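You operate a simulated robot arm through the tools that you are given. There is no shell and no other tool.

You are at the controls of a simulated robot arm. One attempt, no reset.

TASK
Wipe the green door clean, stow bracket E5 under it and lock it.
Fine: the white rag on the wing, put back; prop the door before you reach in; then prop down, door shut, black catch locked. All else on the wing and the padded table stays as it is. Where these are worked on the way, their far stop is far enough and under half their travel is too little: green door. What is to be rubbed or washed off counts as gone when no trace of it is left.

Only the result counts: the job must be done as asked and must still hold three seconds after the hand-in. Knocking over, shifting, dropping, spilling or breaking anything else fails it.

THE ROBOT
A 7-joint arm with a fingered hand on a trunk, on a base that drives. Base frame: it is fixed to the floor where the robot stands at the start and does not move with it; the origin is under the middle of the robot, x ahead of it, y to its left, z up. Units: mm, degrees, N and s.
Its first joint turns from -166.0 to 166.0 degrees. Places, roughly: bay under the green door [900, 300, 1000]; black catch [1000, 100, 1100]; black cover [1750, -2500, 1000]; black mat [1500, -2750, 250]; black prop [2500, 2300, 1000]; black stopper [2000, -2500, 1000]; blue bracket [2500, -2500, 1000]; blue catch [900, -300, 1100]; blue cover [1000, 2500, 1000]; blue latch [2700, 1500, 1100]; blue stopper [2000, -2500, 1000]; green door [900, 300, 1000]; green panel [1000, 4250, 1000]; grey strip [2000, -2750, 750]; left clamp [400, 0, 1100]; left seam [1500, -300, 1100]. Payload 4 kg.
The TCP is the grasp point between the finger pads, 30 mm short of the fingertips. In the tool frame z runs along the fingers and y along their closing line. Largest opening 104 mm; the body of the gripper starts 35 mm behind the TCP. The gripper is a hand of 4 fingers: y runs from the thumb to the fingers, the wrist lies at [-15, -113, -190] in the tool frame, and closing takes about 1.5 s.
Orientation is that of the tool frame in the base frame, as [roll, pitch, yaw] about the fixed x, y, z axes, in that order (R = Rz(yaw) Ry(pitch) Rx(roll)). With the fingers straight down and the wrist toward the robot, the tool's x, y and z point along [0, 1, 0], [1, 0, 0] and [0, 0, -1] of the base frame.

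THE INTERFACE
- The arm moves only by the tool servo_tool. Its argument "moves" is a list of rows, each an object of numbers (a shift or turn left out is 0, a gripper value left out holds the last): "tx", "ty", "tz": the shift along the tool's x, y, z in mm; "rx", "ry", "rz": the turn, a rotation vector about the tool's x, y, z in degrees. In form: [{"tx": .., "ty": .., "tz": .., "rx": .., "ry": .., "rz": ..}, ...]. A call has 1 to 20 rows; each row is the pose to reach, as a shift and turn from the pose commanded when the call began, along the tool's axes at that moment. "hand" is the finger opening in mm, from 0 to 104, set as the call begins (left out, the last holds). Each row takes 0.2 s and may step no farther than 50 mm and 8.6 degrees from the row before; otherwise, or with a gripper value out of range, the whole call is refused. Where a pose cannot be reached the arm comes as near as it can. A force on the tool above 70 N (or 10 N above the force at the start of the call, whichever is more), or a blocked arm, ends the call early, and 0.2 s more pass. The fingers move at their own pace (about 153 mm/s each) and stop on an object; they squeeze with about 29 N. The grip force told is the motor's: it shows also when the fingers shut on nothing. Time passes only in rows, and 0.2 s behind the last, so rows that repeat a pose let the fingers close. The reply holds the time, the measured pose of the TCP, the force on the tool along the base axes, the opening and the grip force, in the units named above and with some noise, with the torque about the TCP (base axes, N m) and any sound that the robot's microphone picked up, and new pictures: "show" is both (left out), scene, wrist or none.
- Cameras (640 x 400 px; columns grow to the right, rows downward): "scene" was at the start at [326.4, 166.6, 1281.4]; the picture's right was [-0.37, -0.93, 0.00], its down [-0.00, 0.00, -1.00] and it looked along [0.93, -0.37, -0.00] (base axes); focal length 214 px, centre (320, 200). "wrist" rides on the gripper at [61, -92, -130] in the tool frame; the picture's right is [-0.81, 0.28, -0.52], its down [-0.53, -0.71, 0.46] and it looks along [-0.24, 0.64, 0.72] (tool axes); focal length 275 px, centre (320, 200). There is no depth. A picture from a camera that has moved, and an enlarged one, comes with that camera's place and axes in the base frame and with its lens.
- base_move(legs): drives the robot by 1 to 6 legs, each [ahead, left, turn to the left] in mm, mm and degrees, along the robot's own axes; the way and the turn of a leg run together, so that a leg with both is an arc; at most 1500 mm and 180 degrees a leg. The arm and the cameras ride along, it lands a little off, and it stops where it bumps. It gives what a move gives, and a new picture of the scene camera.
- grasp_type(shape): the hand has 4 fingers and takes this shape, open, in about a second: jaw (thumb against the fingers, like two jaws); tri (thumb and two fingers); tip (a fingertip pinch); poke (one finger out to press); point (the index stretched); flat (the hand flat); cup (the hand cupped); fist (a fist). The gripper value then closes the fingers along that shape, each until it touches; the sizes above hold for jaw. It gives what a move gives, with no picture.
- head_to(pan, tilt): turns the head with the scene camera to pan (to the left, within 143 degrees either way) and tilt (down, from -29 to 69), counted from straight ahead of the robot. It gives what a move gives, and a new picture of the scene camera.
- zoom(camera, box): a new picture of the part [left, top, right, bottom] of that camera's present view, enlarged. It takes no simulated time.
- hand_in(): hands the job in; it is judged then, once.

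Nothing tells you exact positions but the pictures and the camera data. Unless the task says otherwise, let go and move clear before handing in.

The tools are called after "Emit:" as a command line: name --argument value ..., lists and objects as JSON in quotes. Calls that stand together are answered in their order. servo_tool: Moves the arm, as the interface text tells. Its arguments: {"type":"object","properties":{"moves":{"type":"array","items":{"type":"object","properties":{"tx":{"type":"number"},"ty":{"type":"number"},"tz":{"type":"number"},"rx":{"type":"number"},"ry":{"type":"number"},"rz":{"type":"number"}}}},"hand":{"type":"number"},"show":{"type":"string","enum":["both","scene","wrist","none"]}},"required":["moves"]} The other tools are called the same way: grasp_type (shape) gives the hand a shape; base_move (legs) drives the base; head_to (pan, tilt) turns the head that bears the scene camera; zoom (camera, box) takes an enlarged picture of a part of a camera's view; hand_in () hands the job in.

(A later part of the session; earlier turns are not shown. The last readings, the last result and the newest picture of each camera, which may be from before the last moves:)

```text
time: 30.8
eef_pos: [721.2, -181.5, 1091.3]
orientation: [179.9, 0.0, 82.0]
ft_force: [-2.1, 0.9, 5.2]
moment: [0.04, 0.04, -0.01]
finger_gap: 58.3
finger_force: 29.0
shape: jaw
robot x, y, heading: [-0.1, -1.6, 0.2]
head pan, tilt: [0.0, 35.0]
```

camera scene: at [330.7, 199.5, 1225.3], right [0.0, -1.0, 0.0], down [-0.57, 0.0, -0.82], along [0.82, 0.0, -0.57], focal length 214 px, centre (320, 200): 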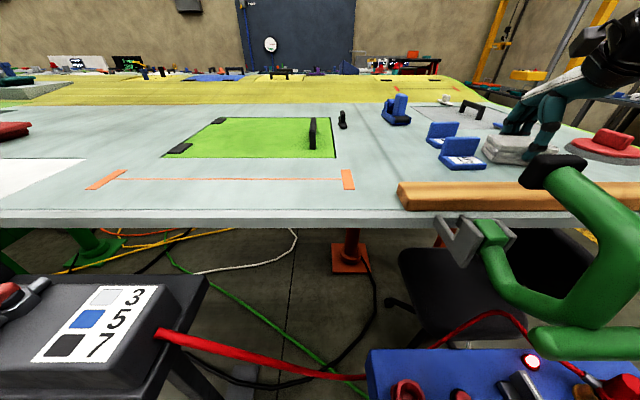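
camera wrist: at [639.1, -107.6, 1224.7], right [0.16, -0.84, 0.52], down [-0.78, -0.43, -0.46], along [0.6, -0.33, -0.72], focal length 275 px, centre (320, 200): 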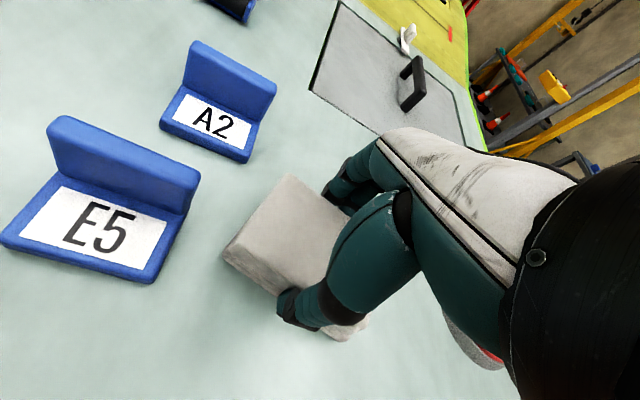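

Touching (5 N). I open the hand, then rise straight up.

Emit:
servo_tool --hand 104 --moves '[{"tz": 0}, {"tz": 0}, {"tz": 0}, {"tz": 0}, {"tz": 0}, {"tz": 0}]' --show "none"

Emit:
servo_tool --moves '[{"tz": -30}, {"tz": -65}, {"tz": -100}, {"tz": -100}]'

Emit:
zoom --camera "scene" --box '[360, 80, 560, 205]'

```text
time: 32.2
eef_pos: [721.8, -180.7, 1091.3]
orientation: [-180.0, 0.0, 82.0]
ft_force: [-0.5, 1.2, -0.2]
moment: [0.01, -0.03, -0.04]
finger_gap: 103.6
finger_force: 0.1
shape: jaw
robot x, y, heading: [1.4, -3.0, -0.2]
head pan, tilt: [0.0, 35.0]
```

```text
time: 33.2
eef_pos: [720.4, -181.7, 1188.9]
orientation: [180.0, 0.0, 81.9]
ft_force: [0.3, -0.1, 1.0]
moment: [0.0, 0.01, -0.04]
finger_gap: 103.7
finger_force: 0.0
shape: jaw
robot x, y, heading: [-1.9, -0.1, -0.2]
head pan, tilt: [0.0, 35.0]
camera scene: at [330.7, 199.5, 1225.3], right [0.0, -1.0, 0.0], down [-0.57, 0.0, -0.82], along [0.82, 0.0, -0.57], focal length 214 px, centre (320, 200)
camera wrist: at [638.3, -108.4, 1320.0], right [0.16, -0.84, 0.52], down [-0.78, -0.43, -0.46], along [0.6, -0.33, -0.72], focal length 275 px, centre (320, 200)
```

scene: 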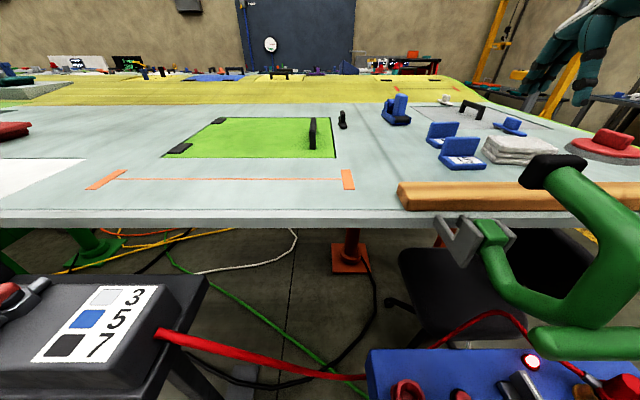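
wrist: 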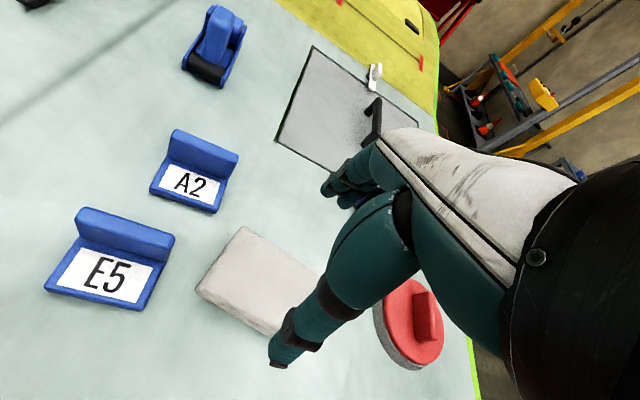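

```text
3.20 times, centred on (460, 142) of scene
camera zoom: at [330.7, 199.5, 1225.3], right [0.0, -1.0, 0.0], down [-0.57, 0.0, -0.82], along [0.82, 0.0, -0.57], focal length 686 px, centre (-128, 384)
```

zoom: 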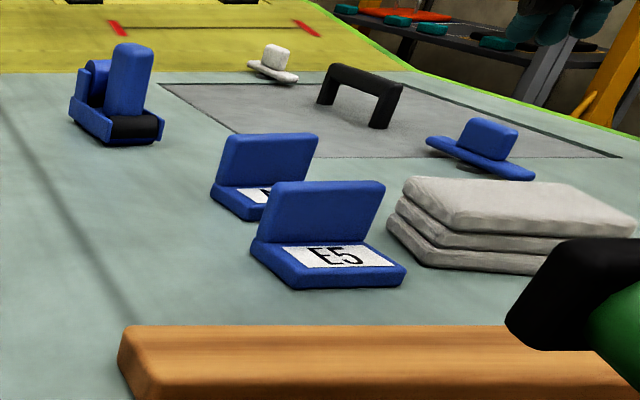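

The rag is back in place. Next I move above the handle with the closing line across its bar (turning the hand to yaw 180), staying high.

Emit:
servo_tool --moves '[{"tx": 34, "ty": 4, "tz": -4, "rz": -8.2}, {"tx": 67, "ty": 9, "tz": -11, "rz": -16.4}, {"tx": 101, "ty": 13, "tz": -20, "rz": -24.5}, {"tx": 135, "ty": 17, "tz": -30, "rz": -32.7}, {"tx": 168, "ty": 22, "tz": -40, "rz": -40.8}, {"tx": 202, "ty": 26, "tz": -50, "rz": -49}, {"tx": 236, "ty": 31, "tz": -50, "rz": -57.2}, {"tx": 269, "ty": 35, "tz": -50, "rz": -65.3}, {"tx": 303, "ty": 39, "tz": -50, "rz": -73.5}, {"tx": 337, "ty": 44, "tz": -50, "rz": -81.7}, {"tx": 370, "ty": 48, "tz": -50, "rz": -89.8}, {"tx": 404, "ty": 52, "tz": -50, "rz": -98}, {"tx": 404, "ty": 52, "tz": -50, "rz": -98}]'

```text
time: 36.0
eef_pos: [827.3, 211.3, 1242.7]
orientation: [-180.0, 0.0, -179.8]
ft_force: [0.1, -0.8, 0.8]
moment: [-0.01, 0.01, 0.0]
finger_gap: 103.7
finger_force: 0.1
shape: jaw
robot x, y, heading: [-4.0, 0.0, -0.1]
head pan, tilt: [0.0, 35.0]
camera scene: at [330.6, 199.6, 1225.3], right [0.0, -1.0, 0.0], down [-0.57, 0.0, -0.82], along [0.82, 0.0, -0.57], focal length 214 px, centre (320, 200)
camera wrist: at [766.4, 119.6, 1372.3], right [0.81, 0.28, 0.52], down [0.53, -0.71, -0.46], along [0.24, 0.65, -0.72], focal length 275 px, centre (320, 200)
```

scene: 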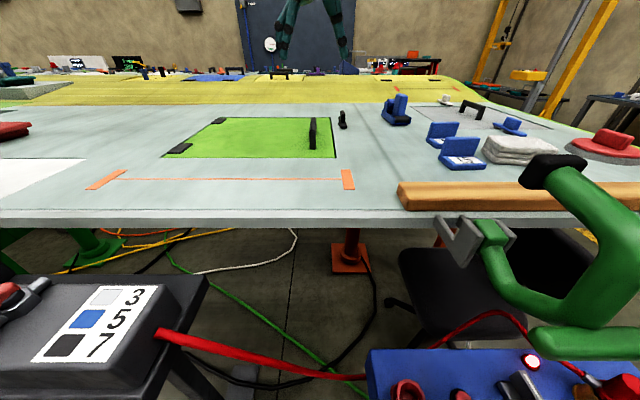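
wrist: 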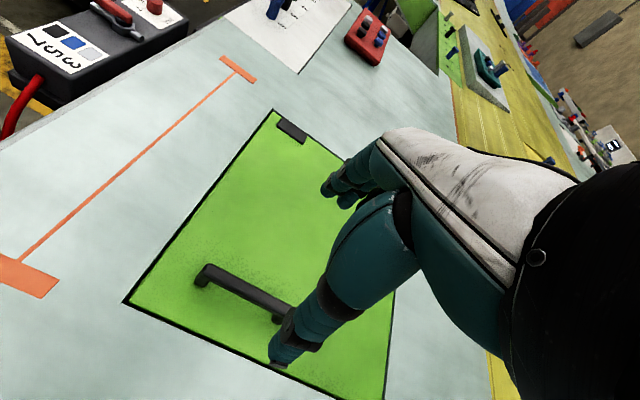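

Emit:
zoom --camera "wrist" --box '[110, 220, 390, 395]'

```text
2.29 times, centred on (250, 308) of wrist
camera zoom: at [766.4, 119.6, 1372.3], right [0.81, 0.28, 0.52], down [0.53, -0.71, -0.46], along [0.24, 0.65, -0.72], focal length 629 px, centre (480, -46)
```

zoom: 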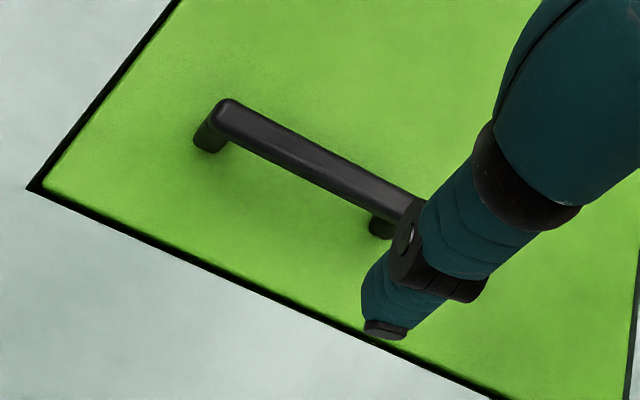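

The handle bar runs x≈775–883 at y≈214, top z≈1089. I tilt the hand by 30° (fingers pointing down and left) at a stand-off and narrow the opening, so the door's rotation stays within reach.

Emit:
servo_tool --hand 46 --moves '[{"tx": 0, "ty": -12, "tz": 19, "rx": -7.5}, {"tx": -1, "ty": -23, "tz": 38, "rx": -15}, {"tx": -1, "ty": -35, "tz": 57, "rx": -22.5}, {"tx": -1, "ty": -46, "tz": 76, "rx": -30}, {"tx": -1, "ty": -46, "tz": 76, "rx": -30}]'

Emit:
zoom --camera "scene" --box '[240, 60, 400, 160]'

```text
time: 37.2
eef_pos: [828.6, 167.1, 1163.2]
orientation: [150.0, 0.0, -179.9]
ft_force: [0.1, -0.8, 0.9]
moment: [0.04, 0.0, 0.05]
finger_gap: 46.4
finger_force: 0.1
shape: jaw
robot x, y, heading: [2.2, -1.9, 0.0]
head pan, tilt: [0.0, 35.0]
camera scene: at [330.7, 199.5, 1225.3], right [0.0, -1.0, 0.0], down [-0.57, 0.0, -0.82], along [0.82, 0.0, -0.57], focal length 214 px, centre (320, 200)
camera wrist: at [767.8, 21.3, 1230.9], right [0.81, -0.02, 0.59], down [0.53, -0.39, -0.75], along [0.24, 0.92, -0.3], focal length 275 px, centre (320, 200)
```

scene: 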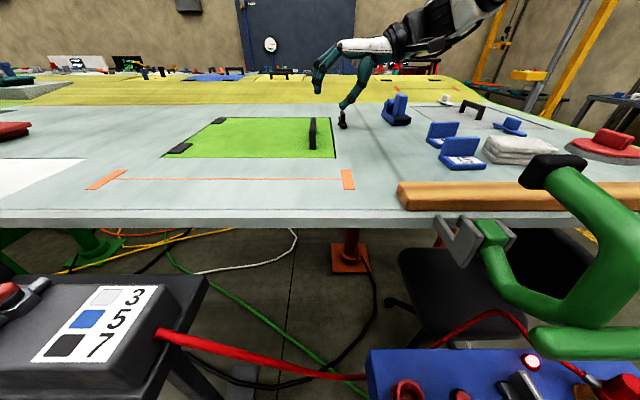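
wrist: 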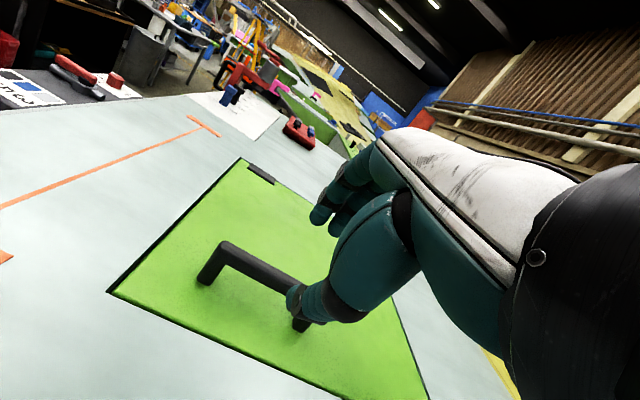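

```text
4.00 times, centred on (320, 110) of scene
camera zoom: at [330.7, 199.5, 1225.3], right [0.0, -1.0, 0.0], down [-0.57, 0.0, -0.82], along [0.82, 0.0, -0.57], focal length 858 px, centre (320, 560)
```

zoom: 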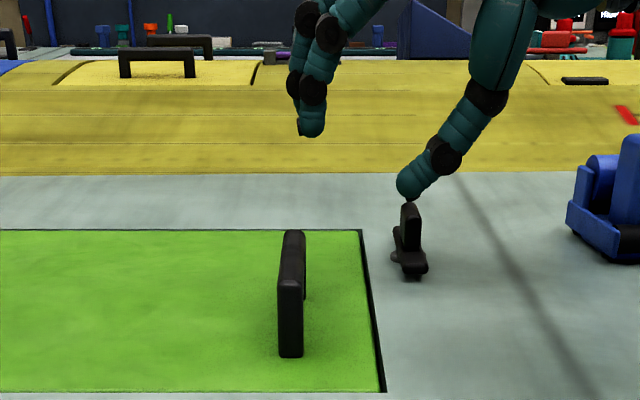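

The hand's line points straight at the bar. I advance about 75 mm along the tool axis and look before closing.

Emit:
servo_tool --moves '[{"tz": 20}, {"tz": 40}, {"tz": 58}, {"tz": 70}, {"tz": 75}, {"tz": 75}]'

Emit:
zoom --camera "scene" --box '[260, 90, 380, 165]'

```text
time: 38.6
eef_pos: [830.7, 206.2, 1100.2]
orientation: [150.0, 0.1, -179.9]
ft_force: [-0.2, -1.1, -0.1]
moment: [-0.01, 0.01, -0.02]
finger_gap: 46.3
finger_force: 0.1
shape: jaw
robot x, y, heading: [-1.3, -2.0, -0.0]
head pan, tilt: [0.0, 35.0]
camera scene: at [330.7, 199.6, 1225.3], right [0.0, -1.0, 0.0], down [-0.57, 0.0, -0.82], along [0.82, 0.0, -0.57], focal length 214 px, centre (320, 200)
camera wrist: at [768.6, 59.9, 1167.4], right [0.81, -0.02, 0.59], down [0.53, -0.39, -0.75], along [0.24, 0.92, -0.31], focal length 275 px, centre (320, 200)
```

scene: 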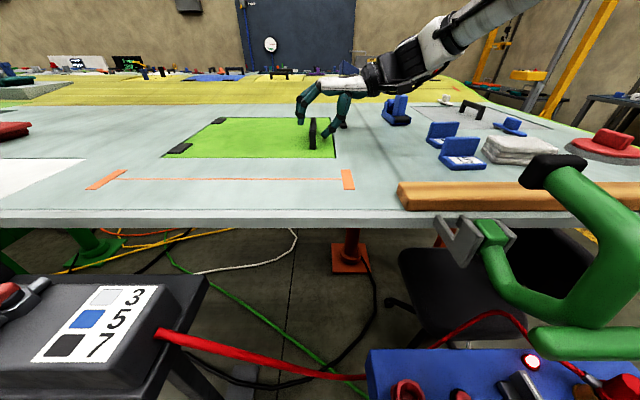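
wrist: 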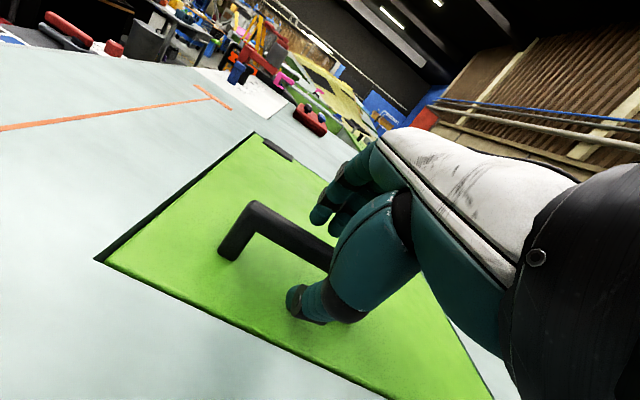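

```text
5.33 times, centred on (320, 128) of scene
camera zoom: at [330.7, 199.6, 1225.3], right [0.0, -1.0, 0.0], down [-0.57, 0.0, -0.82], along [0.82, 0.0, -0.57], focal length 1144 px, centre (320, 587)
```

zoom: 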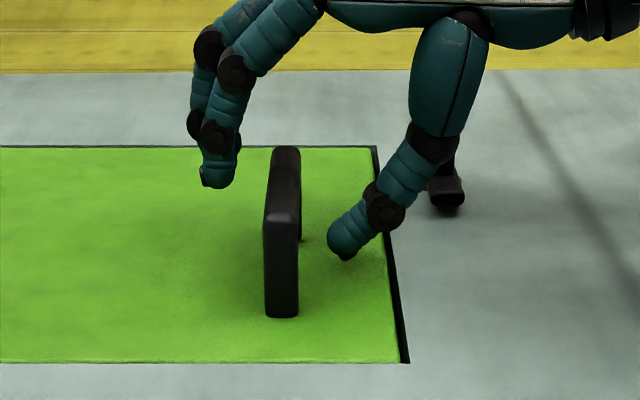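

The bar is centred between thumb and fingers. Closing on it.

Emit:
servo_tool --hand 0 --moves '[{"tz": 0}, {"tz": 0}, {"tz": 0}, {"tz": 0}, {"tz": 0}, {"tz": 0}]' --show "scene"

Emit:
zoom --camera "scene" --box '[260, 90, 380, 165]'

```text
time: 40.0
eef_pos: [829.3, 204.9, 1100.6]
orientation: [150.0, -0.1, -179.9]
ft_force: [-1.4, 3.5, -4.5]
moment: [-0.14, -0.04, 0.12]
finger_gap: 11.3
finger_force: 29.2
shape: jaw
robot x, y, heading: [-0.4, 0.3, -0.1]
head pan, tilt: [0.0, 35.0]
camera scene: at [330.8, 199.7, 1225.3], right [0.0, -1.0, 0.0], down [-0.57, 0.0, -0.82], along [0.82, 0.0, -0.57], focal length 214 px, centre (320, 200)
```

scene: 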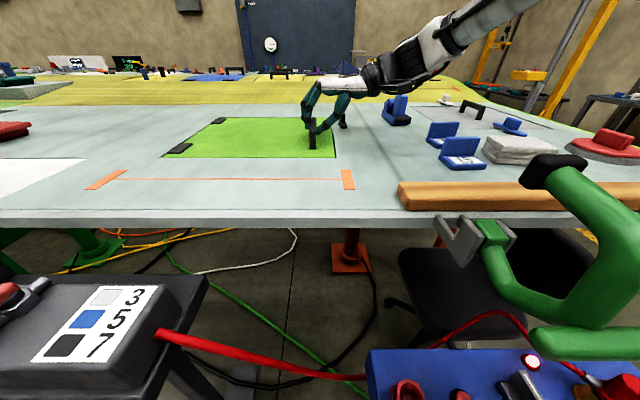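

```text
5.33 times, centred on (320, 128) of scene
camera zoom: at [330.8, 199.7, 1225.3], right [0.0, -1.0, 0.0], down [-0.57, 0.0, -0.82], along [0.82, 0.0, -0.57], focal length 1144 px, centre (320, 587)
```

zoom: 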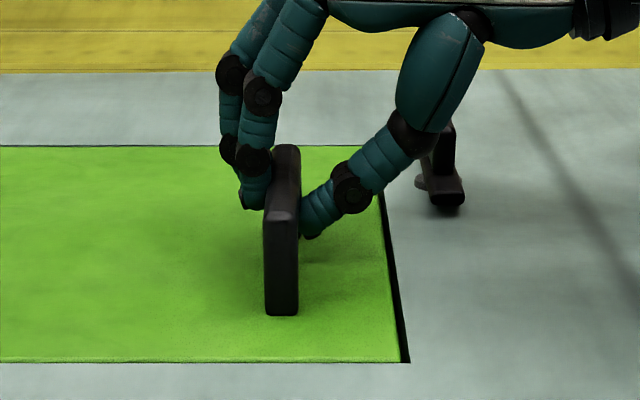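

The handle is firmly held (11 mm). I lift the door by about 10° along its hinge arc as a test, watching the forces.

Emit:
servo_tool --moves '[{"ty": 4.5, "tz": -5.2, "rx": 1.25}, {"ty": 9, "tz": -10.5, "rx": 2.5}, {"ty": 13.8, "tz": -15.5, "rx": 3.75}, {"ty": 18.5, "tz": -20.6, "rx": 5}, {"ty": 28.4, "tz": -30.2, "rx": 7.5}, {"ty": 38.8, "tz": -39.5, "rx": 10}, {"ty": 38.8, "tz": -39.5, "rx": 10}]'

Emit:
zoom --camera "scene" --box '[150, 60, 390, 210]'

```text
time: 41.6
eef_pos: [829.6, 217.3, 1153.0]
orientation: [160.0, 0.0, -180.0]
ft_force: [5.0, 11.5, -6.8]
moment: [-0.01, -0.08, 0.07]
finger_gap: 11.1
finger_force: 28.9
shape: jaw
robot x, y, heading: [0.9, 1.8, -0.0]
head pan, tilt: [0.0, 35.0]
camera scene: at [331.2, 200.2, 1225.1], right [0.0, -1.0, 0.0], down [-0.57, 0.0, -0.82], along [0.82, 0.0, -0.57], focal length 214 px, centre (320, 200)
camera wrist: at [768.0, 86.7, 1244.9], right [0.81, 0.08, 0.58], down [0.53, -0.52, -0.67], along [0.24, 0.85, -0.46], focal length 275 px, centre (320, 200)
```

scene: 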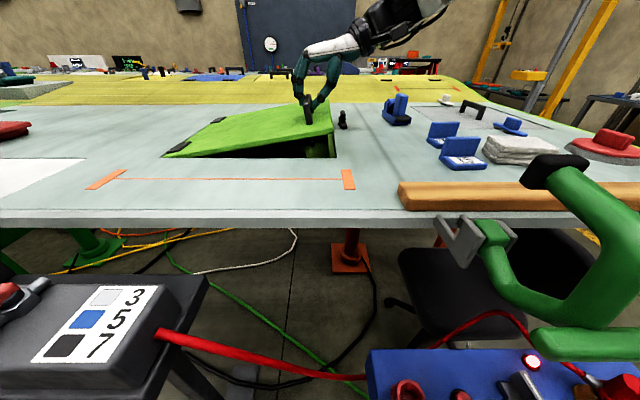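
wrist: 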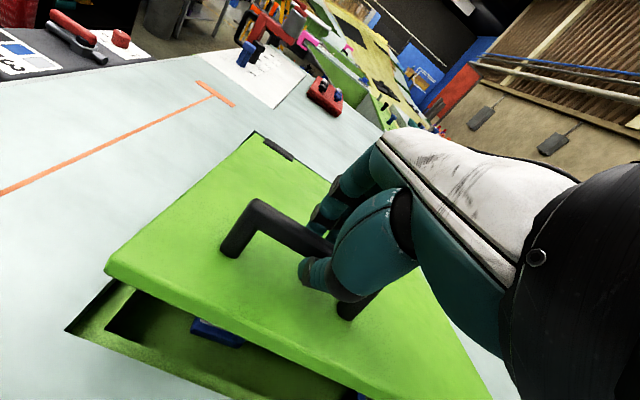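

```text
2.67 times, centred on (270, 135) of scene
camera zoom: at [331.2, 200.2, 1225.1], right [0.0, -1.0, 0.0], down [-0.57, 0.0, -0.82], along [0.82, 0.0, -0.57], focal length 572 px, centre (453, 373)
```

zoom: 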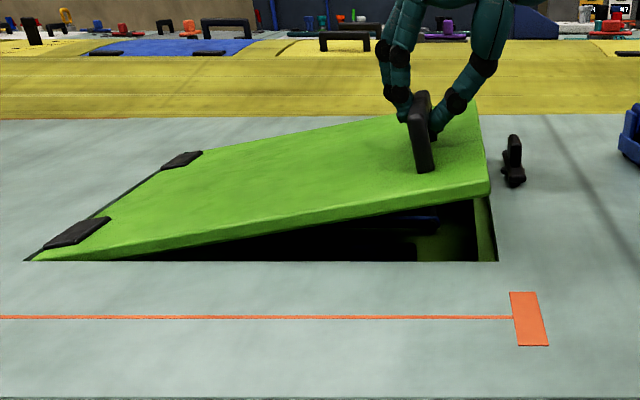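

The door follows; forces are small (about 7 N of weight), and the bay beneath comes into view. I continue lifting along the arc to about 30°.

Emit:
servo_tool --moves '[{"ty": 10.5, "tz": -9.9, "rx": 2.5}, {"ty": 20.8, "tz": -19.4, "rx": 5}, {"ty": 31.2, "tz": -28.7, "rx": 7.5}, {"ty": 41.7, "tz": -37.7, "rx": 10}, {"ty": 52.9, "tz": -46.2, "rx": 12.5}, {"ty": 64.1, "tz": -54.3, "rx": 15}, {"ty": 76, "tz": -61.7, "rx": 17.5}, {"ty": 87.9, "tz": -68.7, "rx": 20}, {"ty": 87.9, "tz": -68.7, "rx": 20}, {"ty": 87.9, "tz": -68.7, "rx": 20}]'

Emit:
zoom --camera "scene" --box '[150, 60, 390, 210]'

```text
time: 43.8
eef_pos: [830.7, 276.0, 1249.5]
orientation: [-180.0, 0.1, 180.0]
ft_force: [-8.0, -4.4, -0.7]
moment: [-0.21, 0.17, 0.19]
finger_gap: 10.9
finger_force: 29.5
shape: jaw
robot x, y, heading: [-0.9, 0.2, 0.0]
head pan, tilt: [0.0, 35.0]
camera scene: at [330.3, 199.4, 1225.5], right [0.0, -1.0, 0.0], down [-0.57, 0.0, -0.82], along [0.82, 0.0, -0.57], focal length 214 px, centre (320, 200)
camera wrist: at [769.5, 183.7, 1379.9], right [0.81, 0.28, 0.52], down [0.53, -0.71, -0.46], along [0.24, 0.64, -0.72], focal length 275 px, centre (320, 200)
```

scene: 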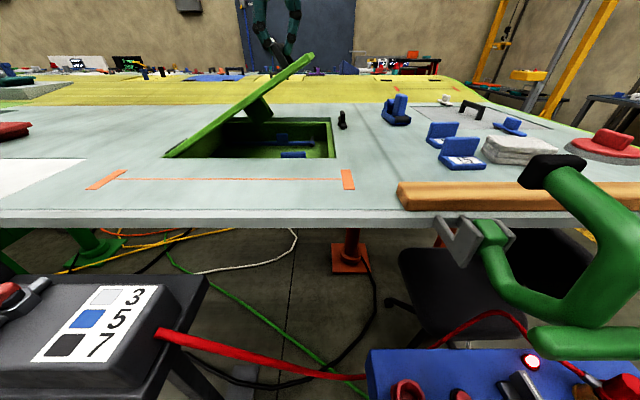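
wrist: 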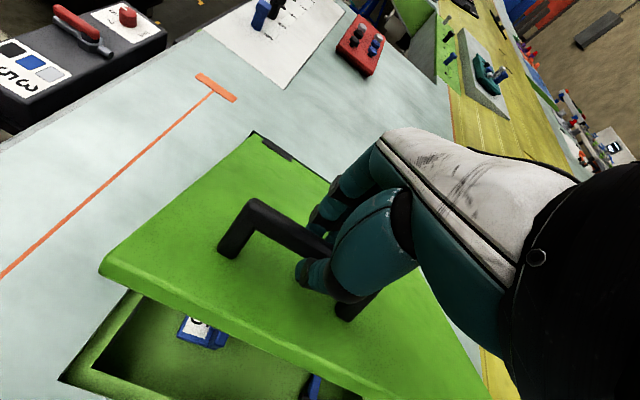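

```text
2.67 times, centred on (270, 135) of scene
camera zoom: at [330.3, 199.4, 1225.5], right [0.0, -1.0, 0.0], down [-0.57, 0.0, -0.82], along [0.82, 0.0, -0.57], focal length 572 px, centre (453, 373)
```

zoom: 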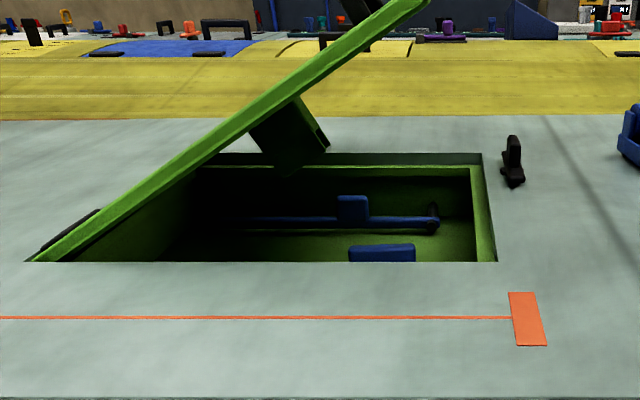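

Now the bay is visible: a blue prop rod lies along y near the far wall (pivot at its right end), a socket block sits on the door's underside, and there's another bracket on the bay floor. I keep lifting to about 50°.

Emit:
servo_tool --moves '[{"ty": 9.5, "tz": -10.2, "rx": 2.5}, {"ty": 19.3, "tz": -20.1, "rx": 5}, {"ty": 29.6, "tz": -29.5, "rx": 7.5}, {"ty": 40.2, "tz": -38.5, "rx": 10}, {"ty": 51.2, "tz": -47, "rx": 12.5}, {"ty": 62.6, "tz": -54.9, "rx": 15}, {"ty": 74.3, "tz": -62.5, "rx": 17.5}, {"ty": 86.4, "tz": -69.5, "rx": 20}, {"ty": 86.4, "tz": -69.5, "rx": 20}, {"ty": 86.4, "tz": -69.5, "rx": 20}]'

Emit:
zoom --camera "scene" --box '[150, 20, 390, 170]'

```text
time: 45.1
eef_pos: [816.8, 297.5, 1307.1]
orientation: [-168.2, 1.4, 179.0]
ft_force: [0.0, 0.0, -0.9]
moment: [0.0, -0.07, 0.0]
finger_gap: 9.6
finger_force: 29.3
shape: jaw
out of reach, approached as far as the arm can: row 4, 5, 6
robot x, y, heading: [4.0, -5.2, -0.6]
head pan, tilt: [0.0, 35.0]
stopped in row 6: the force on the tool passed its limit at 81 N (the readings are from after the stop); the commanded pose is now the measured one
camera scene: at [331.5, 188.7, 1227.5], right [-0.01, -1.0, 0.0], down [-0.57, 0.01, -0.82], along [0.82, 0.0, -0.57], focal length 214 px, centre (320, 200)
camera wrist: at [749.6, 234.1, 1451.9], right [0.8, 0.36, 0.47], down [0.53, -0.8, -0.29], along [0.27, 0.48, -0.83], focal length 275 px, centre (320, 200)
```

scene: 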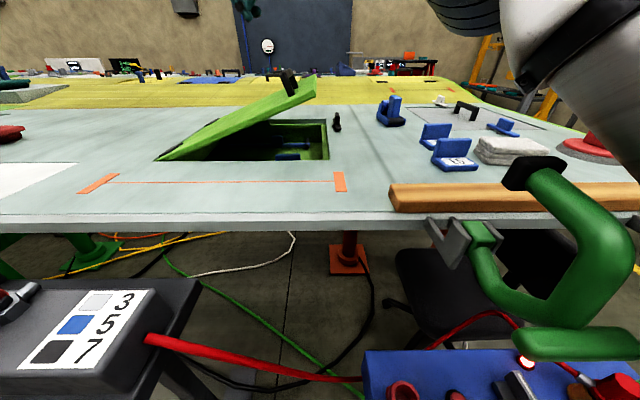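
wrist: 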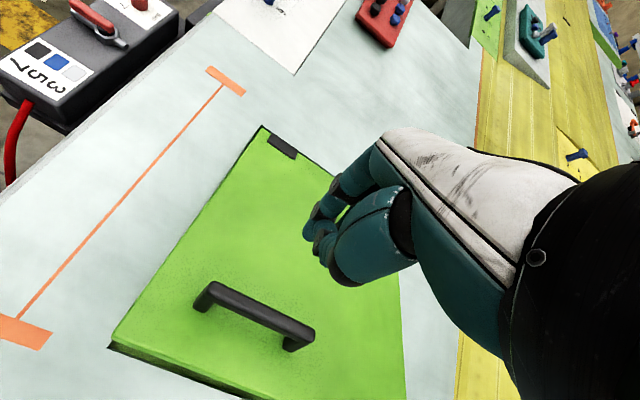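

```text
2.67 times, centred on (270, 95) of scene
camera zoom: at [331.5, 188.7, 1227.5], right [-0.01, -1.0, 0.0], down [-0.57, 0.01, -0.82], along [0.82, 0.0, -0.57], focal length 572 px, centre (453, 480)
```

zoom: 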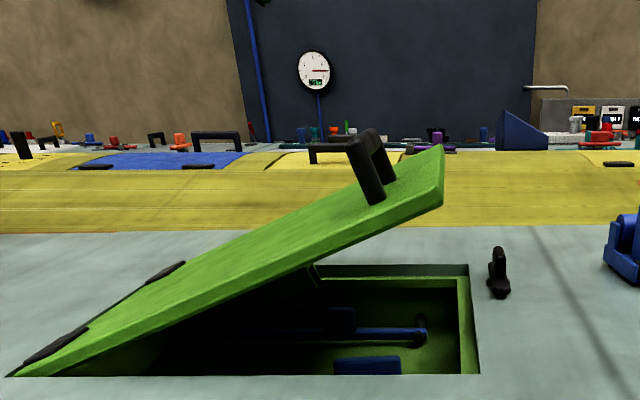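

The arm ran out of reach and slipped off the handle. I wait a moment to see whether the door stays where it is.

Emit:
servo_tool --moves '[{"tz": 0}, {"tz": 0}]' --show "scene"

Emit:
zoom --camera "scene" --box '[150, 20, 390, 170]'

```text
time: 45.8
eef_pos: [815.3, 298.0, 1306.2]
orientation: [-168.2, 1.4, 179.1]
ft_force: [-0.1, -0.1, -0.3]
moment: [0.02, 0.0, 0.0]
finger_gap: 10.0
finger_force: 29.1
shape: jaw
robot x, y, heading: [2.9, -2.3, -0.5]
head pan, tilt: [0.0, 35.0]
camera scene: at [331.7, 188.4, 1227.7], right [-0.01, -1.0, 0.0], down [-0.57, 0.01, -0.82], along [0.82, 0.0, -0.57], focal length 214 px, centre (320, 200)
```

scene: 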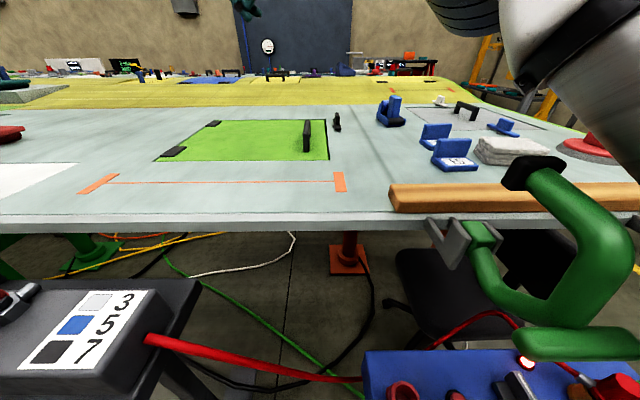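

```text
2.67 times, centred on (270, 95) of scene
camera zoom: at [331.7, 188.4, 1227.7], right [-0.01, -1.0, 0.0], down [-0.57, 0.01, -0.82], along [0.82, 0.0, -0.57], focal length 572 px, centre (453, 480)
```

zoom: 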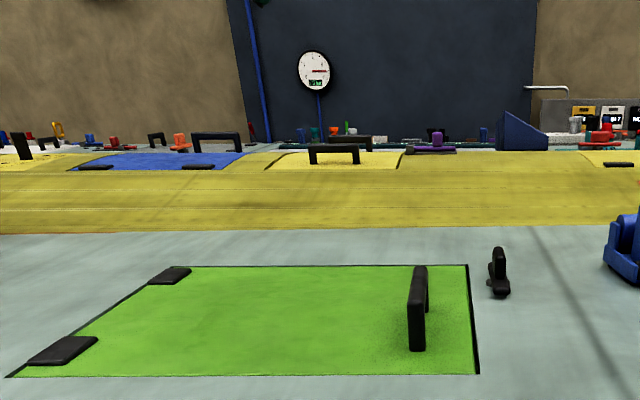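

The door fell shut — it won't hold by itself partway, so it must go past vertical to its far stop. That needs more reach to the left, so I'll retract the hand and look at the floor around the base to see where it can drive.

Emit:
servo_tool --hand 104 --moves '[{"tz": -10, "rx": -4}, {"ty": -20, "tz": -20, "rx": -8}, {"ty": -50, "tz": -30, "rx": -12}]' --show "none"

Emit:
servo_tool --moves '[{"tx": 35, "ty": 0, "tz": -10, "rz": 8.2}, {"tx": 70, "ty": 0, "tz": -20, "rz": 16.4}, {"tx": 105, "ty": 0, "tz": -30, "rz": 24.6}, {"tx": 140, "ty": 0, "tz": -40, "rz": 32.8}, {"tx": 175, "ty": 0, "tz": -50, "rz": 41}, {"tx": 210, "ty": 0, "tz": -60, "rz": 49.2}, {"tx": 245, "ty": 0, "tz": -70, "rz": 57.4}, {"tx": 280, "ty": 0, "tz": -80, "rz": 65.6}, {"tx": 315, "ty": 0, "tz": -90, "rz": 73.8}, {"tx": 350, "ty": 0, "tz": -100, "rz": 82}, {"tx": 385, "ty": 0, "tz": -110, "rz": 90}, {"tx": 385, "ty": 0, "tz": -110, "rz": 90}]'

Emit:
head_to --pan 40 --tilt 60

Emit:
head_to --pan 90 --tilt 50

Emit:
head_to --pan -50 --tilt 55

```text
time: 46.5
eef_pos: [817.8, 267.6, 1332.9]
orientation: [-179.7, 0.9, 179.4]
ft_force: [-0.2, 0.7, 0.0]
moment: [-0.08, -0.03, 0.02]
finger_gap: 103.7
finger_force: 0.1
shape: jaw
robot x, y, heading: [3.2, -2.8, -0.1]
head pan, tilt: [0.0, 35.0]
```

```text
time: 49.1
eef_pos: [433.4, 271.2, 1440.2]
orientation: [179.1, 0.1, 89.2]
ft_force: [0.5, 0.2, -0.5]
moment: [0.01, 0.0, -0.02]
finger_gap: 103.7
finger_force: 0.0
shape: jaw
robot x, y, heading: [2.6, -1.5, -0.5]
head pan, tilt: [0.0, 35.0]
camera scene: at [336.1, 194.9, 1225.3], right [-0.01, -1.0, 0.0], down [-0.57, 0.0, -0.82], along [0.82, -0.01, -0.57], focal length 214 px, centre (320, 200)
camera wrist: at [340.3, 333.6, 1570.3], right [0.26, -0.81, 0.52], down [-0.71, -0.52, -0.46], along [0.65, -0.26, -0.71], focal length 275 px, centre (320, 200)
```

scene: 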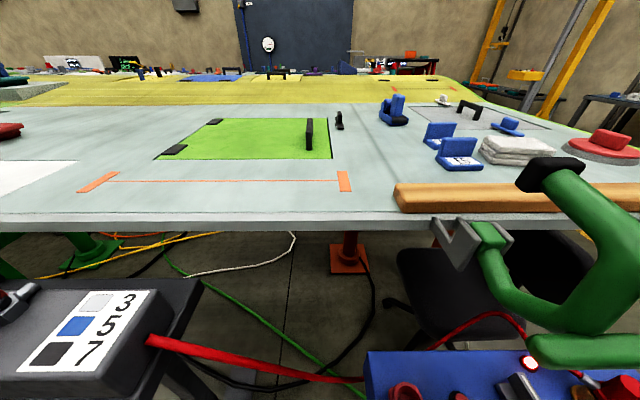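
wrist: 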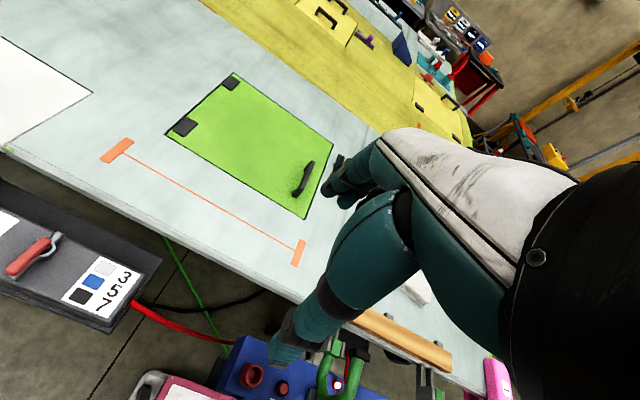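

```text
time: 50.2
eef_pos: [432.9, 271.8, 1441.7]
orientation: [179.2, 0.2, 89.3]
ft_force: [-0.7, -0.6, 0.3]
moment: [-0.02, -0.02, 0.01]
finger_gap: 103.8
finger_force: 0.1
shape: jaw
robot x, y, heading: [1.9, -3.1, -0.3]
head pan, tilt: [40.0, 60.0]
camera scene: at [299.4, 238.0, 1191.1], right [0.64, -0.77, 0.0], down [-0.67, -0.55, -0.5], along [0.39, 0.32, -0.87], focal length 214 px, centre (320, 200)
```

scene: 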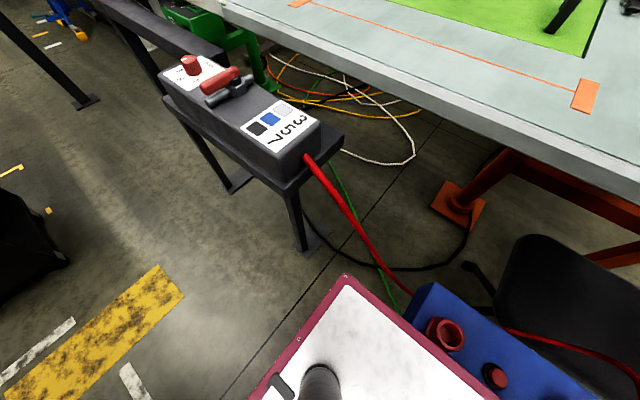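

```text
time: 51.4
eef_pos: [433.4, 271.9, 1440.0]
orientation: [179.3, 0.1, 89.3]
ft_force: [0.6, 0.3, -0.5]
moment: [0.0, 0.02, 0.04]
finger_gap: 103.7
finger_force: 0.1
shape: jaw
robot x, y, heading: [2.6, -0.1, -0.2]
head pan, tilt: [90.0, 50.0]
camera scene: at [248.6, 272.5, 1203.6], right [1.0, -0.01, 0.0], down [-0.01, -0.77, -0.64], along [0.0, 0.64, -0.77], focal length 214 px, centre (320, 200)
```

scene: 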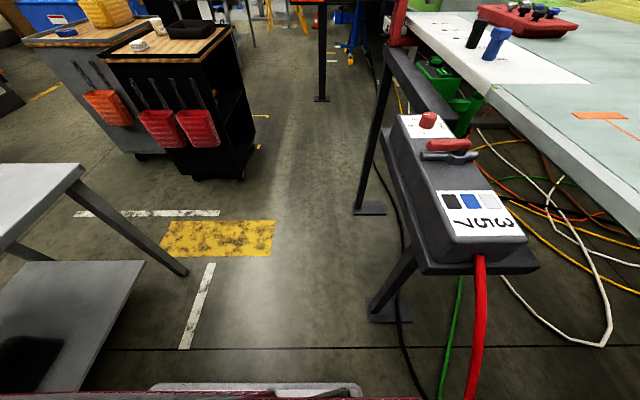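

```text
time: 53.6
eef_pos: [434.8, 270.9, 1440.9]
orientation: [179.2, 0.1, 89.2]
ft_force: [0.2, -0.6, 0.5]
moment: [-0.01, 0.01, 0.06]
finger_gap: 103.7
finger_force: 0.0
shape: jaw
robot x, y, heading: [4.6, -0.8, -0.4]
head pan, tilt: [-50.0, 55.0]
camera scene: at [294.0, 140.0, 1197.1], right [-0.77, -0.64, 0.0], down [-0.52, 0.63, -0.57], along [0.37, -0.44, -0.82], focal length 214 px, centre (320, 200)
```

scene: 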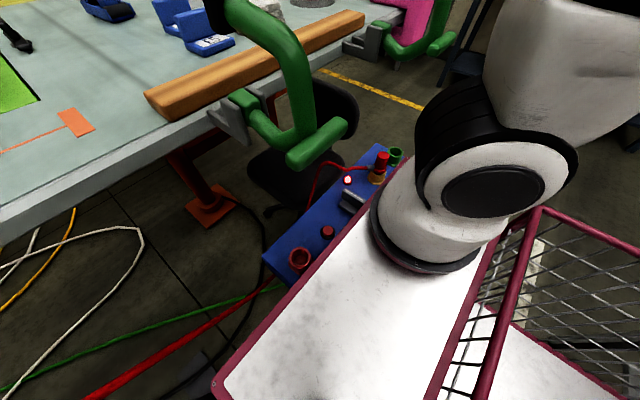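

The robot stands on a cart with its arm base at front right; driving left is limited by the console. Before deciding, I'll rehearse the door's arc in free air (door closed, hand empty) to learn which poses the arm can reach. First I go to the 30° pose.

Emit:
servo_tool --moves '[{"tx": 1, "ty": 33, "tz": 5, "rz": -7.6}, {"tx": 1, "ty": 66, "tz": 15, "rz": -15.1}, {"tx": 2, "ty": 99, "tz": 30, "rz": -22.7}, {"tx": 2, "ty": 132, "tz": 50, "rz": -30.2}, {"tx": 3, "ty": 165, "tz": 70, "rz": -37.8}, {"tx": 3, "ty": 198, "tz": 90, "rz": -45.4}, {"tx": 4, "ty": 230, "tz": 110, "rz": -52.9}, {"tx": 5, "ty": 263, "tz": 130, "rz": -60.5}, {"tx": 5, "ty": 296, "tz": 150, "rz": -68}, {"tx": 6, "ty": 329, "tz": 165, "rz": -75.6}, {"tx": 6, "ty": 362, "tz": 180, "rz": -83.1}, {"tx": 7, "ty": 395, "tz": 191, "rz": -90.7}, {"tx": 7, "ty": 395, "tz": 191, "rz": -90.7}]' --show "none"

Emit:
head_to --pan -10 --tilt 10

```text
time: 56.4
eef_pos: [835.7, 267.8, 1255.5]
orientation: [-179.8, 0.8, -180.0]
ft_force: [-0.3, 1.3, -0.5]
moment: [0.02, -0.05, -0.03]
finger_gap: 103.9
finger_force: 0.1
shape: jaw
robot x, y, heading: [3.6, -4.9, -0.4]
head pan, tilt: [-50.0, 55.0]
```

```text
time: 57.5
eef_pos: [834.7, 268.4, 1255.7]
orientation: [-179.8, 0.8, 180.0]
ft_force: [-0.2, -1.1, 0.1]
moment: [0.0, 0.01, 0.0]
finger_gap: 103.6
finger_force: 0.1
shape: jaw
robot x, y, heading: [5.6, 3.3, -0.3]
head pan, tilt: [-10.0, 10.0]
camera scene: at [339.5, 178.7, 1265.4], right [-0.18, -0.98, 0.0], down [-0.17, 0.03, -0.98], along [0.97, -0.18, -0.17], focal length 214 px, centre (320, 200)
```

scene: 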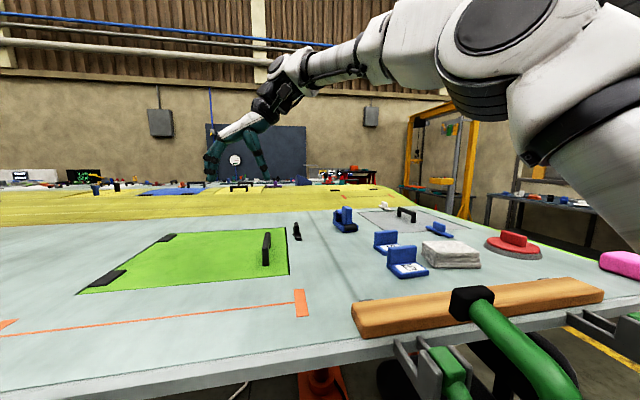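

The arm isn't stretched here; the limit was likely a wrist joint. I rehearse the arc from 35° to 90° in free air.

Emit:
servo_tool --moves '[{"ty": 19.3, "tz": -20.1, "rx": 5}, {"ty": 40.2, "tz": -38.5, "rx": 10}, {"ty": 62.6, "tz": -54.9, "rx": 15}, {"ty": 86.4, "tz": -69.5, "rx": 20}, {"ty": 111.4, "tz": -81.8, "rx": 25}, {"ty": 137.3, "tz": -91.9, "rx": 30}, {"ty": 164, "tz": -99.7, "rx": 35}, {"ty": 191.3, "tz": -105.1, "rx": 40}, {"ty": 219, "tz": -108.1, "rx": 45}, {"ty": 246.9, "tz": -108.8, "rx": 50}]' --show "scene"

```text
time: 59.8
eef_pos: [690.3, 349.1, 1228.7]
orientation: [-130.2, 1.6, 179.3]
ft_force: [-1.2, 1.1, -0.8]
moment: [-0.09, -0.11, 0.08]
finger_gap: 103.9
finger_force: 0.1
shape: jaw
out of reach, approached as far as the arm can: row 2, 3, 4, 5, 6, 7, 8, 9, 10
robot x, y, heading: [4.8, -10.0, -1.1]
head pan, tilt: [-10.0, 10.0]
camera scene: at [334.8, 162.8, 1267.8], right [-0.2, -0.98, 0.0], down [-0.16, 0.04, -0.99], along [0.97, -0.19, -0.17], focal length 214 px, centre (320, 200)
```

scene: 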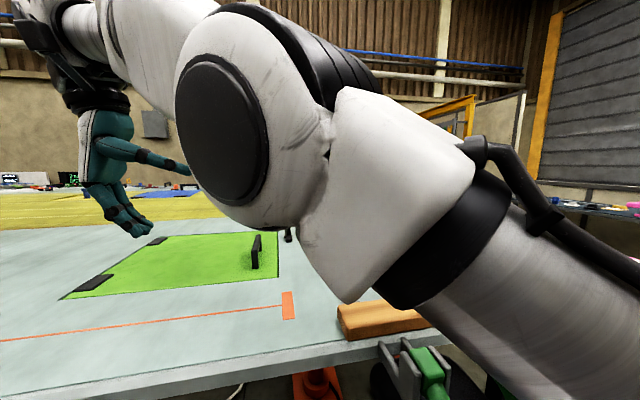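

The arm can't follow with this hand orientation (wrist out to the right). A more natural way is to have the fingers point forward along the bar, so the door's swing is mostly hand roll. I check the commanded state first.

Emit:
servo_tool --moves '[{"tz": 0}]' --show "none"

```text
time: 60.1
eef_pos: [684.6, 372.7, 1223.7]
orientation: [-129.9, 1.1, -179.8]
ft_force: [0.9, 0.5, -0.7]
moment: [0.03, 0.03, -0.04]
finger_gap: 104.2
finger_force: 0.1
shape: jaw
robot x, y, heading: [-0.6, 0.1, -0.0]
head pan, tilt: [-10.0, 10.0]
```

Emit:
servo_tool --moves '[{"tx": 14, "ty": -23, "tz": 8, "rx": -8.4}, {"tx": 28, "ty": -46, "tz": 15, "rx": -16.7}, {"tx": 42, "ty": -69, "tz": 23, "rx": -25}, {"tx": 57, "ty": -91, "tz": 30, "rx": -33.4}, {"tx": 71, "ty": -114, "tz": 38, "rx": -41.7}, {"tx": 85, "ty": -137, "tz": 45, "rx": -50}, {"tx": 85, "ty": -137, "tz": 45, "rx": -50}]' --show "scene"

```text
time: 61.8
eef_pos: [599.6, 241.6, 1301.7]
orientation: [-179.8, 0.8, 180.0]
ft_force: [0.1, -0.9, 0.8]
moment: [0.01, 0.0, 0.0]
finger_gap: 104.0
finger_force: 0.0
shape: jaw
robot x, y, heading: [5.1, -1.0, -0.4]
head pan, tilt: [-10.0, 10.0]
camera scene: at [339.4, 178.7, 1265.5], right [-0.18, -0.98, 0.0], down [-0.17, 0.03, -0.98], along [0.97, -0.18, -0.17], focal length 214 px, centre (320, 200)
```

scene: 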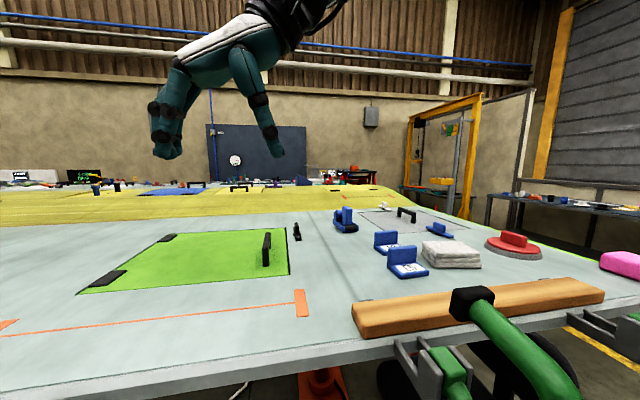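

Now I turn back to yaw 90, then I'll test the forward-pointing hand in the region where the open door's handle would be.

Emit:
servo_tool --moves '[{"tx": 7, "ty": -4, "tz": -9, "rz": 8.2}, {"tx": 15, "ty": -8, "tz": -18, "rz": 16.4}, {"tx": 22, "ty": -11, "tz": -27, "rz": 24.6}, {"tx": 29, "ty": -15, "tz": -36, "rz": 32.8}, {"tx": 36, "ty": -19, "tz": -45, "rz": 41}, {"tx": 44, "ty": -23, "tz": -53, "rz": 49.2}, {"tx": 51, "ty": -27, "tz": -62, "rz": 57.4}, {"tx": 58, "ty": -30, "tz": -71, "rz": 65.6}, {"tx": 65, "ty": -34, "tz": -80, "rz": 73.8}, {"tx": 73, "ty": -38, "tz": -89, "rz": 82}, {"tx": 80, "ty": -42, "tz": -98, "rz": 90}, {"tx": 80, "ty": -42, "tz": -98, "rz": 90}]' --show "none"

Emit:
servo_tool --moves '[{"ty": 20, "tx": 15, "rx": -8}, {"ty": 40, "tx": 30, "rx": -16}, {"ty": 60, "tx": 45, "rx": -24}, {"ty": 80, "tx": 60, "rx": -32}, {"ty": 100, "tx": 75, "rx": -40}, {"ty": 120, "tx": 90, "rx": -48}, {"ty": 140, "tx": 105, "rx": -56}, {"ty": 160, "tx": 120, "rx": -64}, {"ty": 180, "tx": 135, "rx": -72}, {"ty": 200, "tx": 150, "rx": -80}, {"ty": 220, "tx": 165, "rx": -88}, {"ty": 220, "tx": 165, "rx": -88}]' --show "scene"

```text
time: 64.3
eef_pos: [518.8, 198.7, 1398.3]
orientation: [179.2, 0.1, 89.9]
ft_force: [-0.1, -0.2, -0.1]
moment: [0.03, -0.01, 0.04]
finger_gap: 103.9
finger_force: 0.0
shape: jaw
robot x, y, heading: [6.6, -1.6, -0.5]
head pan, tilt: [-10.0, 10.0]
```

```text
time: 66.9
eef_pos: [654.5, 417.8, 1405.5]
orientation: [96.1, 0.0, 99.5]
ft_force: [0.7, -0.8, -1.0]
moment: [0.01, 0.0, 0.02]
finger_gap: 104.1
finger_force: 0.1
shape: jaw
out of reach, approached as far as the arm can: row 11, 12
robot x, y, heading: [4.0, -0.3, -0.4]
head pan, tilt: [-10.0, 10.0]
stopped in row 12: the arm was blocked; the commanded pose is now the measured one
camera scene: at [339.3, 178.3, 1265.4], right [-0.19, -0.98, 0.0], down [-0.17, 0.03, -0.98], along [0.97, -0.18, -0.17], focal length 214 px, centre (320, 200)
```

scene: 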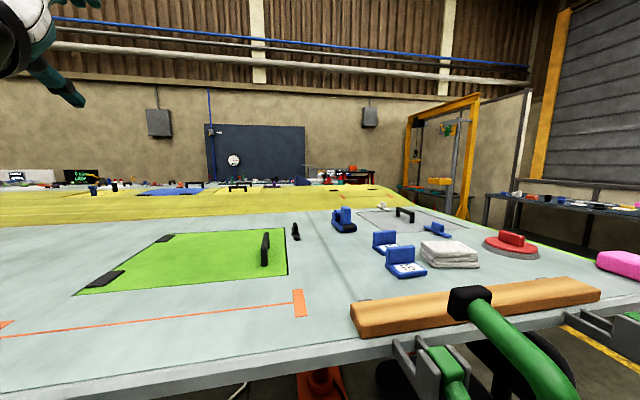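

I've worked out the geometry: the shoulder is at about (258, -115, 1000) and the wrist can go about 838 mm from it, so the door's upper arc is simply too far left from here. Driving the base about 220 mm left (clear of the console) fixes this. First I retract the hand to neutral.

Emit:
servo_tool --moves '[{"tx": -18, "ty": -2, "tz": -15, "rx": 7.7}, {"tx": -35, "ty": -4, "tz": -30, "rx": 15.4}, {"tx": -53, "ty": -6, "tz": -46, "rx": 23}, {"tx": -70, "ty": -8, "tz": -61, "rx": 30.7}, {"tx": -88, "ty": -10, "tz": -76, "rx": 38.4}, {"tx": -105, "ty": -13, "tz": -91, "rx": 46}, {"tx": -123, "ty": -15, "tz": -106, "rx": 53.7}, {"tx": -140, "ty": -17, "tz": -121, "rx": 61.4}, {"tx": -158, "ty": -19, "tz": -137, "rx": 69}, {"tx": -175, "ty": -21, "tz": -152, "rx": 76.7}, {"tx": -193, "ty": -23, "tz": -167, "rx": 84}, {"tx": -193, "ty": -23, "tz": -167, "rx": 84}]' --show "scene"

Emit:
head_to --pan 60 --tilt 65

```text
time: 67.8
eef_pos: [596.3, 431.6, 1326.2]
orientation: [126.0, 5.3, 105.7]
ft_force: [-0.3, -0.6, 1.0]
moment: [0.01, 0.0, 0.04]
finger_gap: 103.8
finger_force: 0.1
shape: jaw
robot x, y, heading: [5.2, 2.2, -0.3]
head pan, tilt: [-10.0, 10.0]
stopped in row 4: the arm was blocked; the commanded pose is now the measured one
camera scene: at [338.7, 174.8, 1262.7], right [-0.22, -0.97, 0.0], down [-0.2, 0.05, -0.98], along [0.95, -0.22, -0.2], focal length 214 px, centre (320, 200)
```

scene: 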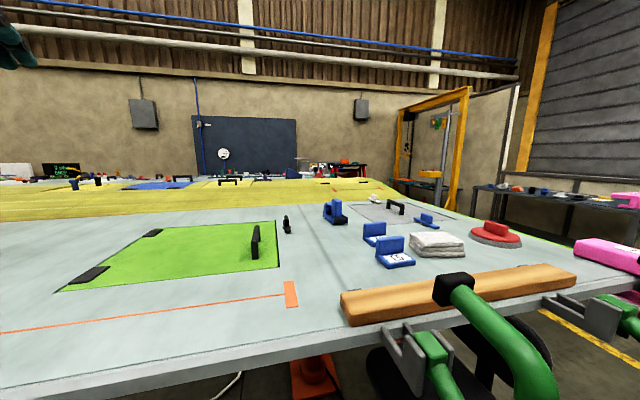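

```text
time: 69.2
eef_pos: [597.1, 427.0, 1328.4]
orientation: [126.0, 4.9, 105.4]
ft_force: [0.3, -0.5, -0.6]
moment: [-0.02, 0.01, 0.01]
finger_gap: 103.9
finger_force: 0.0
shape: jaw
robot x, y, heading: [2.1, -2.9, -0.4]
head pan, tilt: [60.0, 65.0]
camera scene: at [286.0, 231.9, 1179.3], right [0.69, -0.72, 0.0], down [-0.69, -0.65, -0.32], along [0.23, 0.22, -0.95], focal length 214 px, centre (320, 200)
```

scene: 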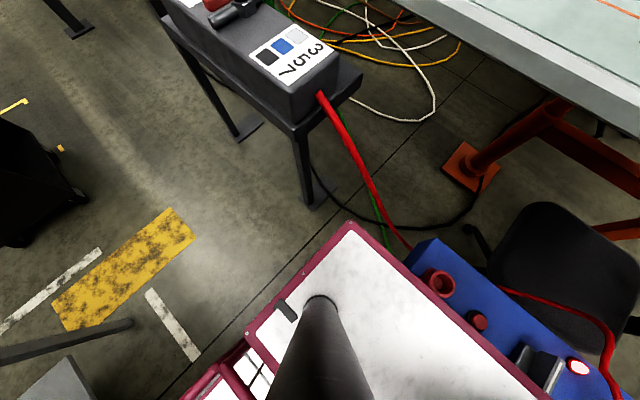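

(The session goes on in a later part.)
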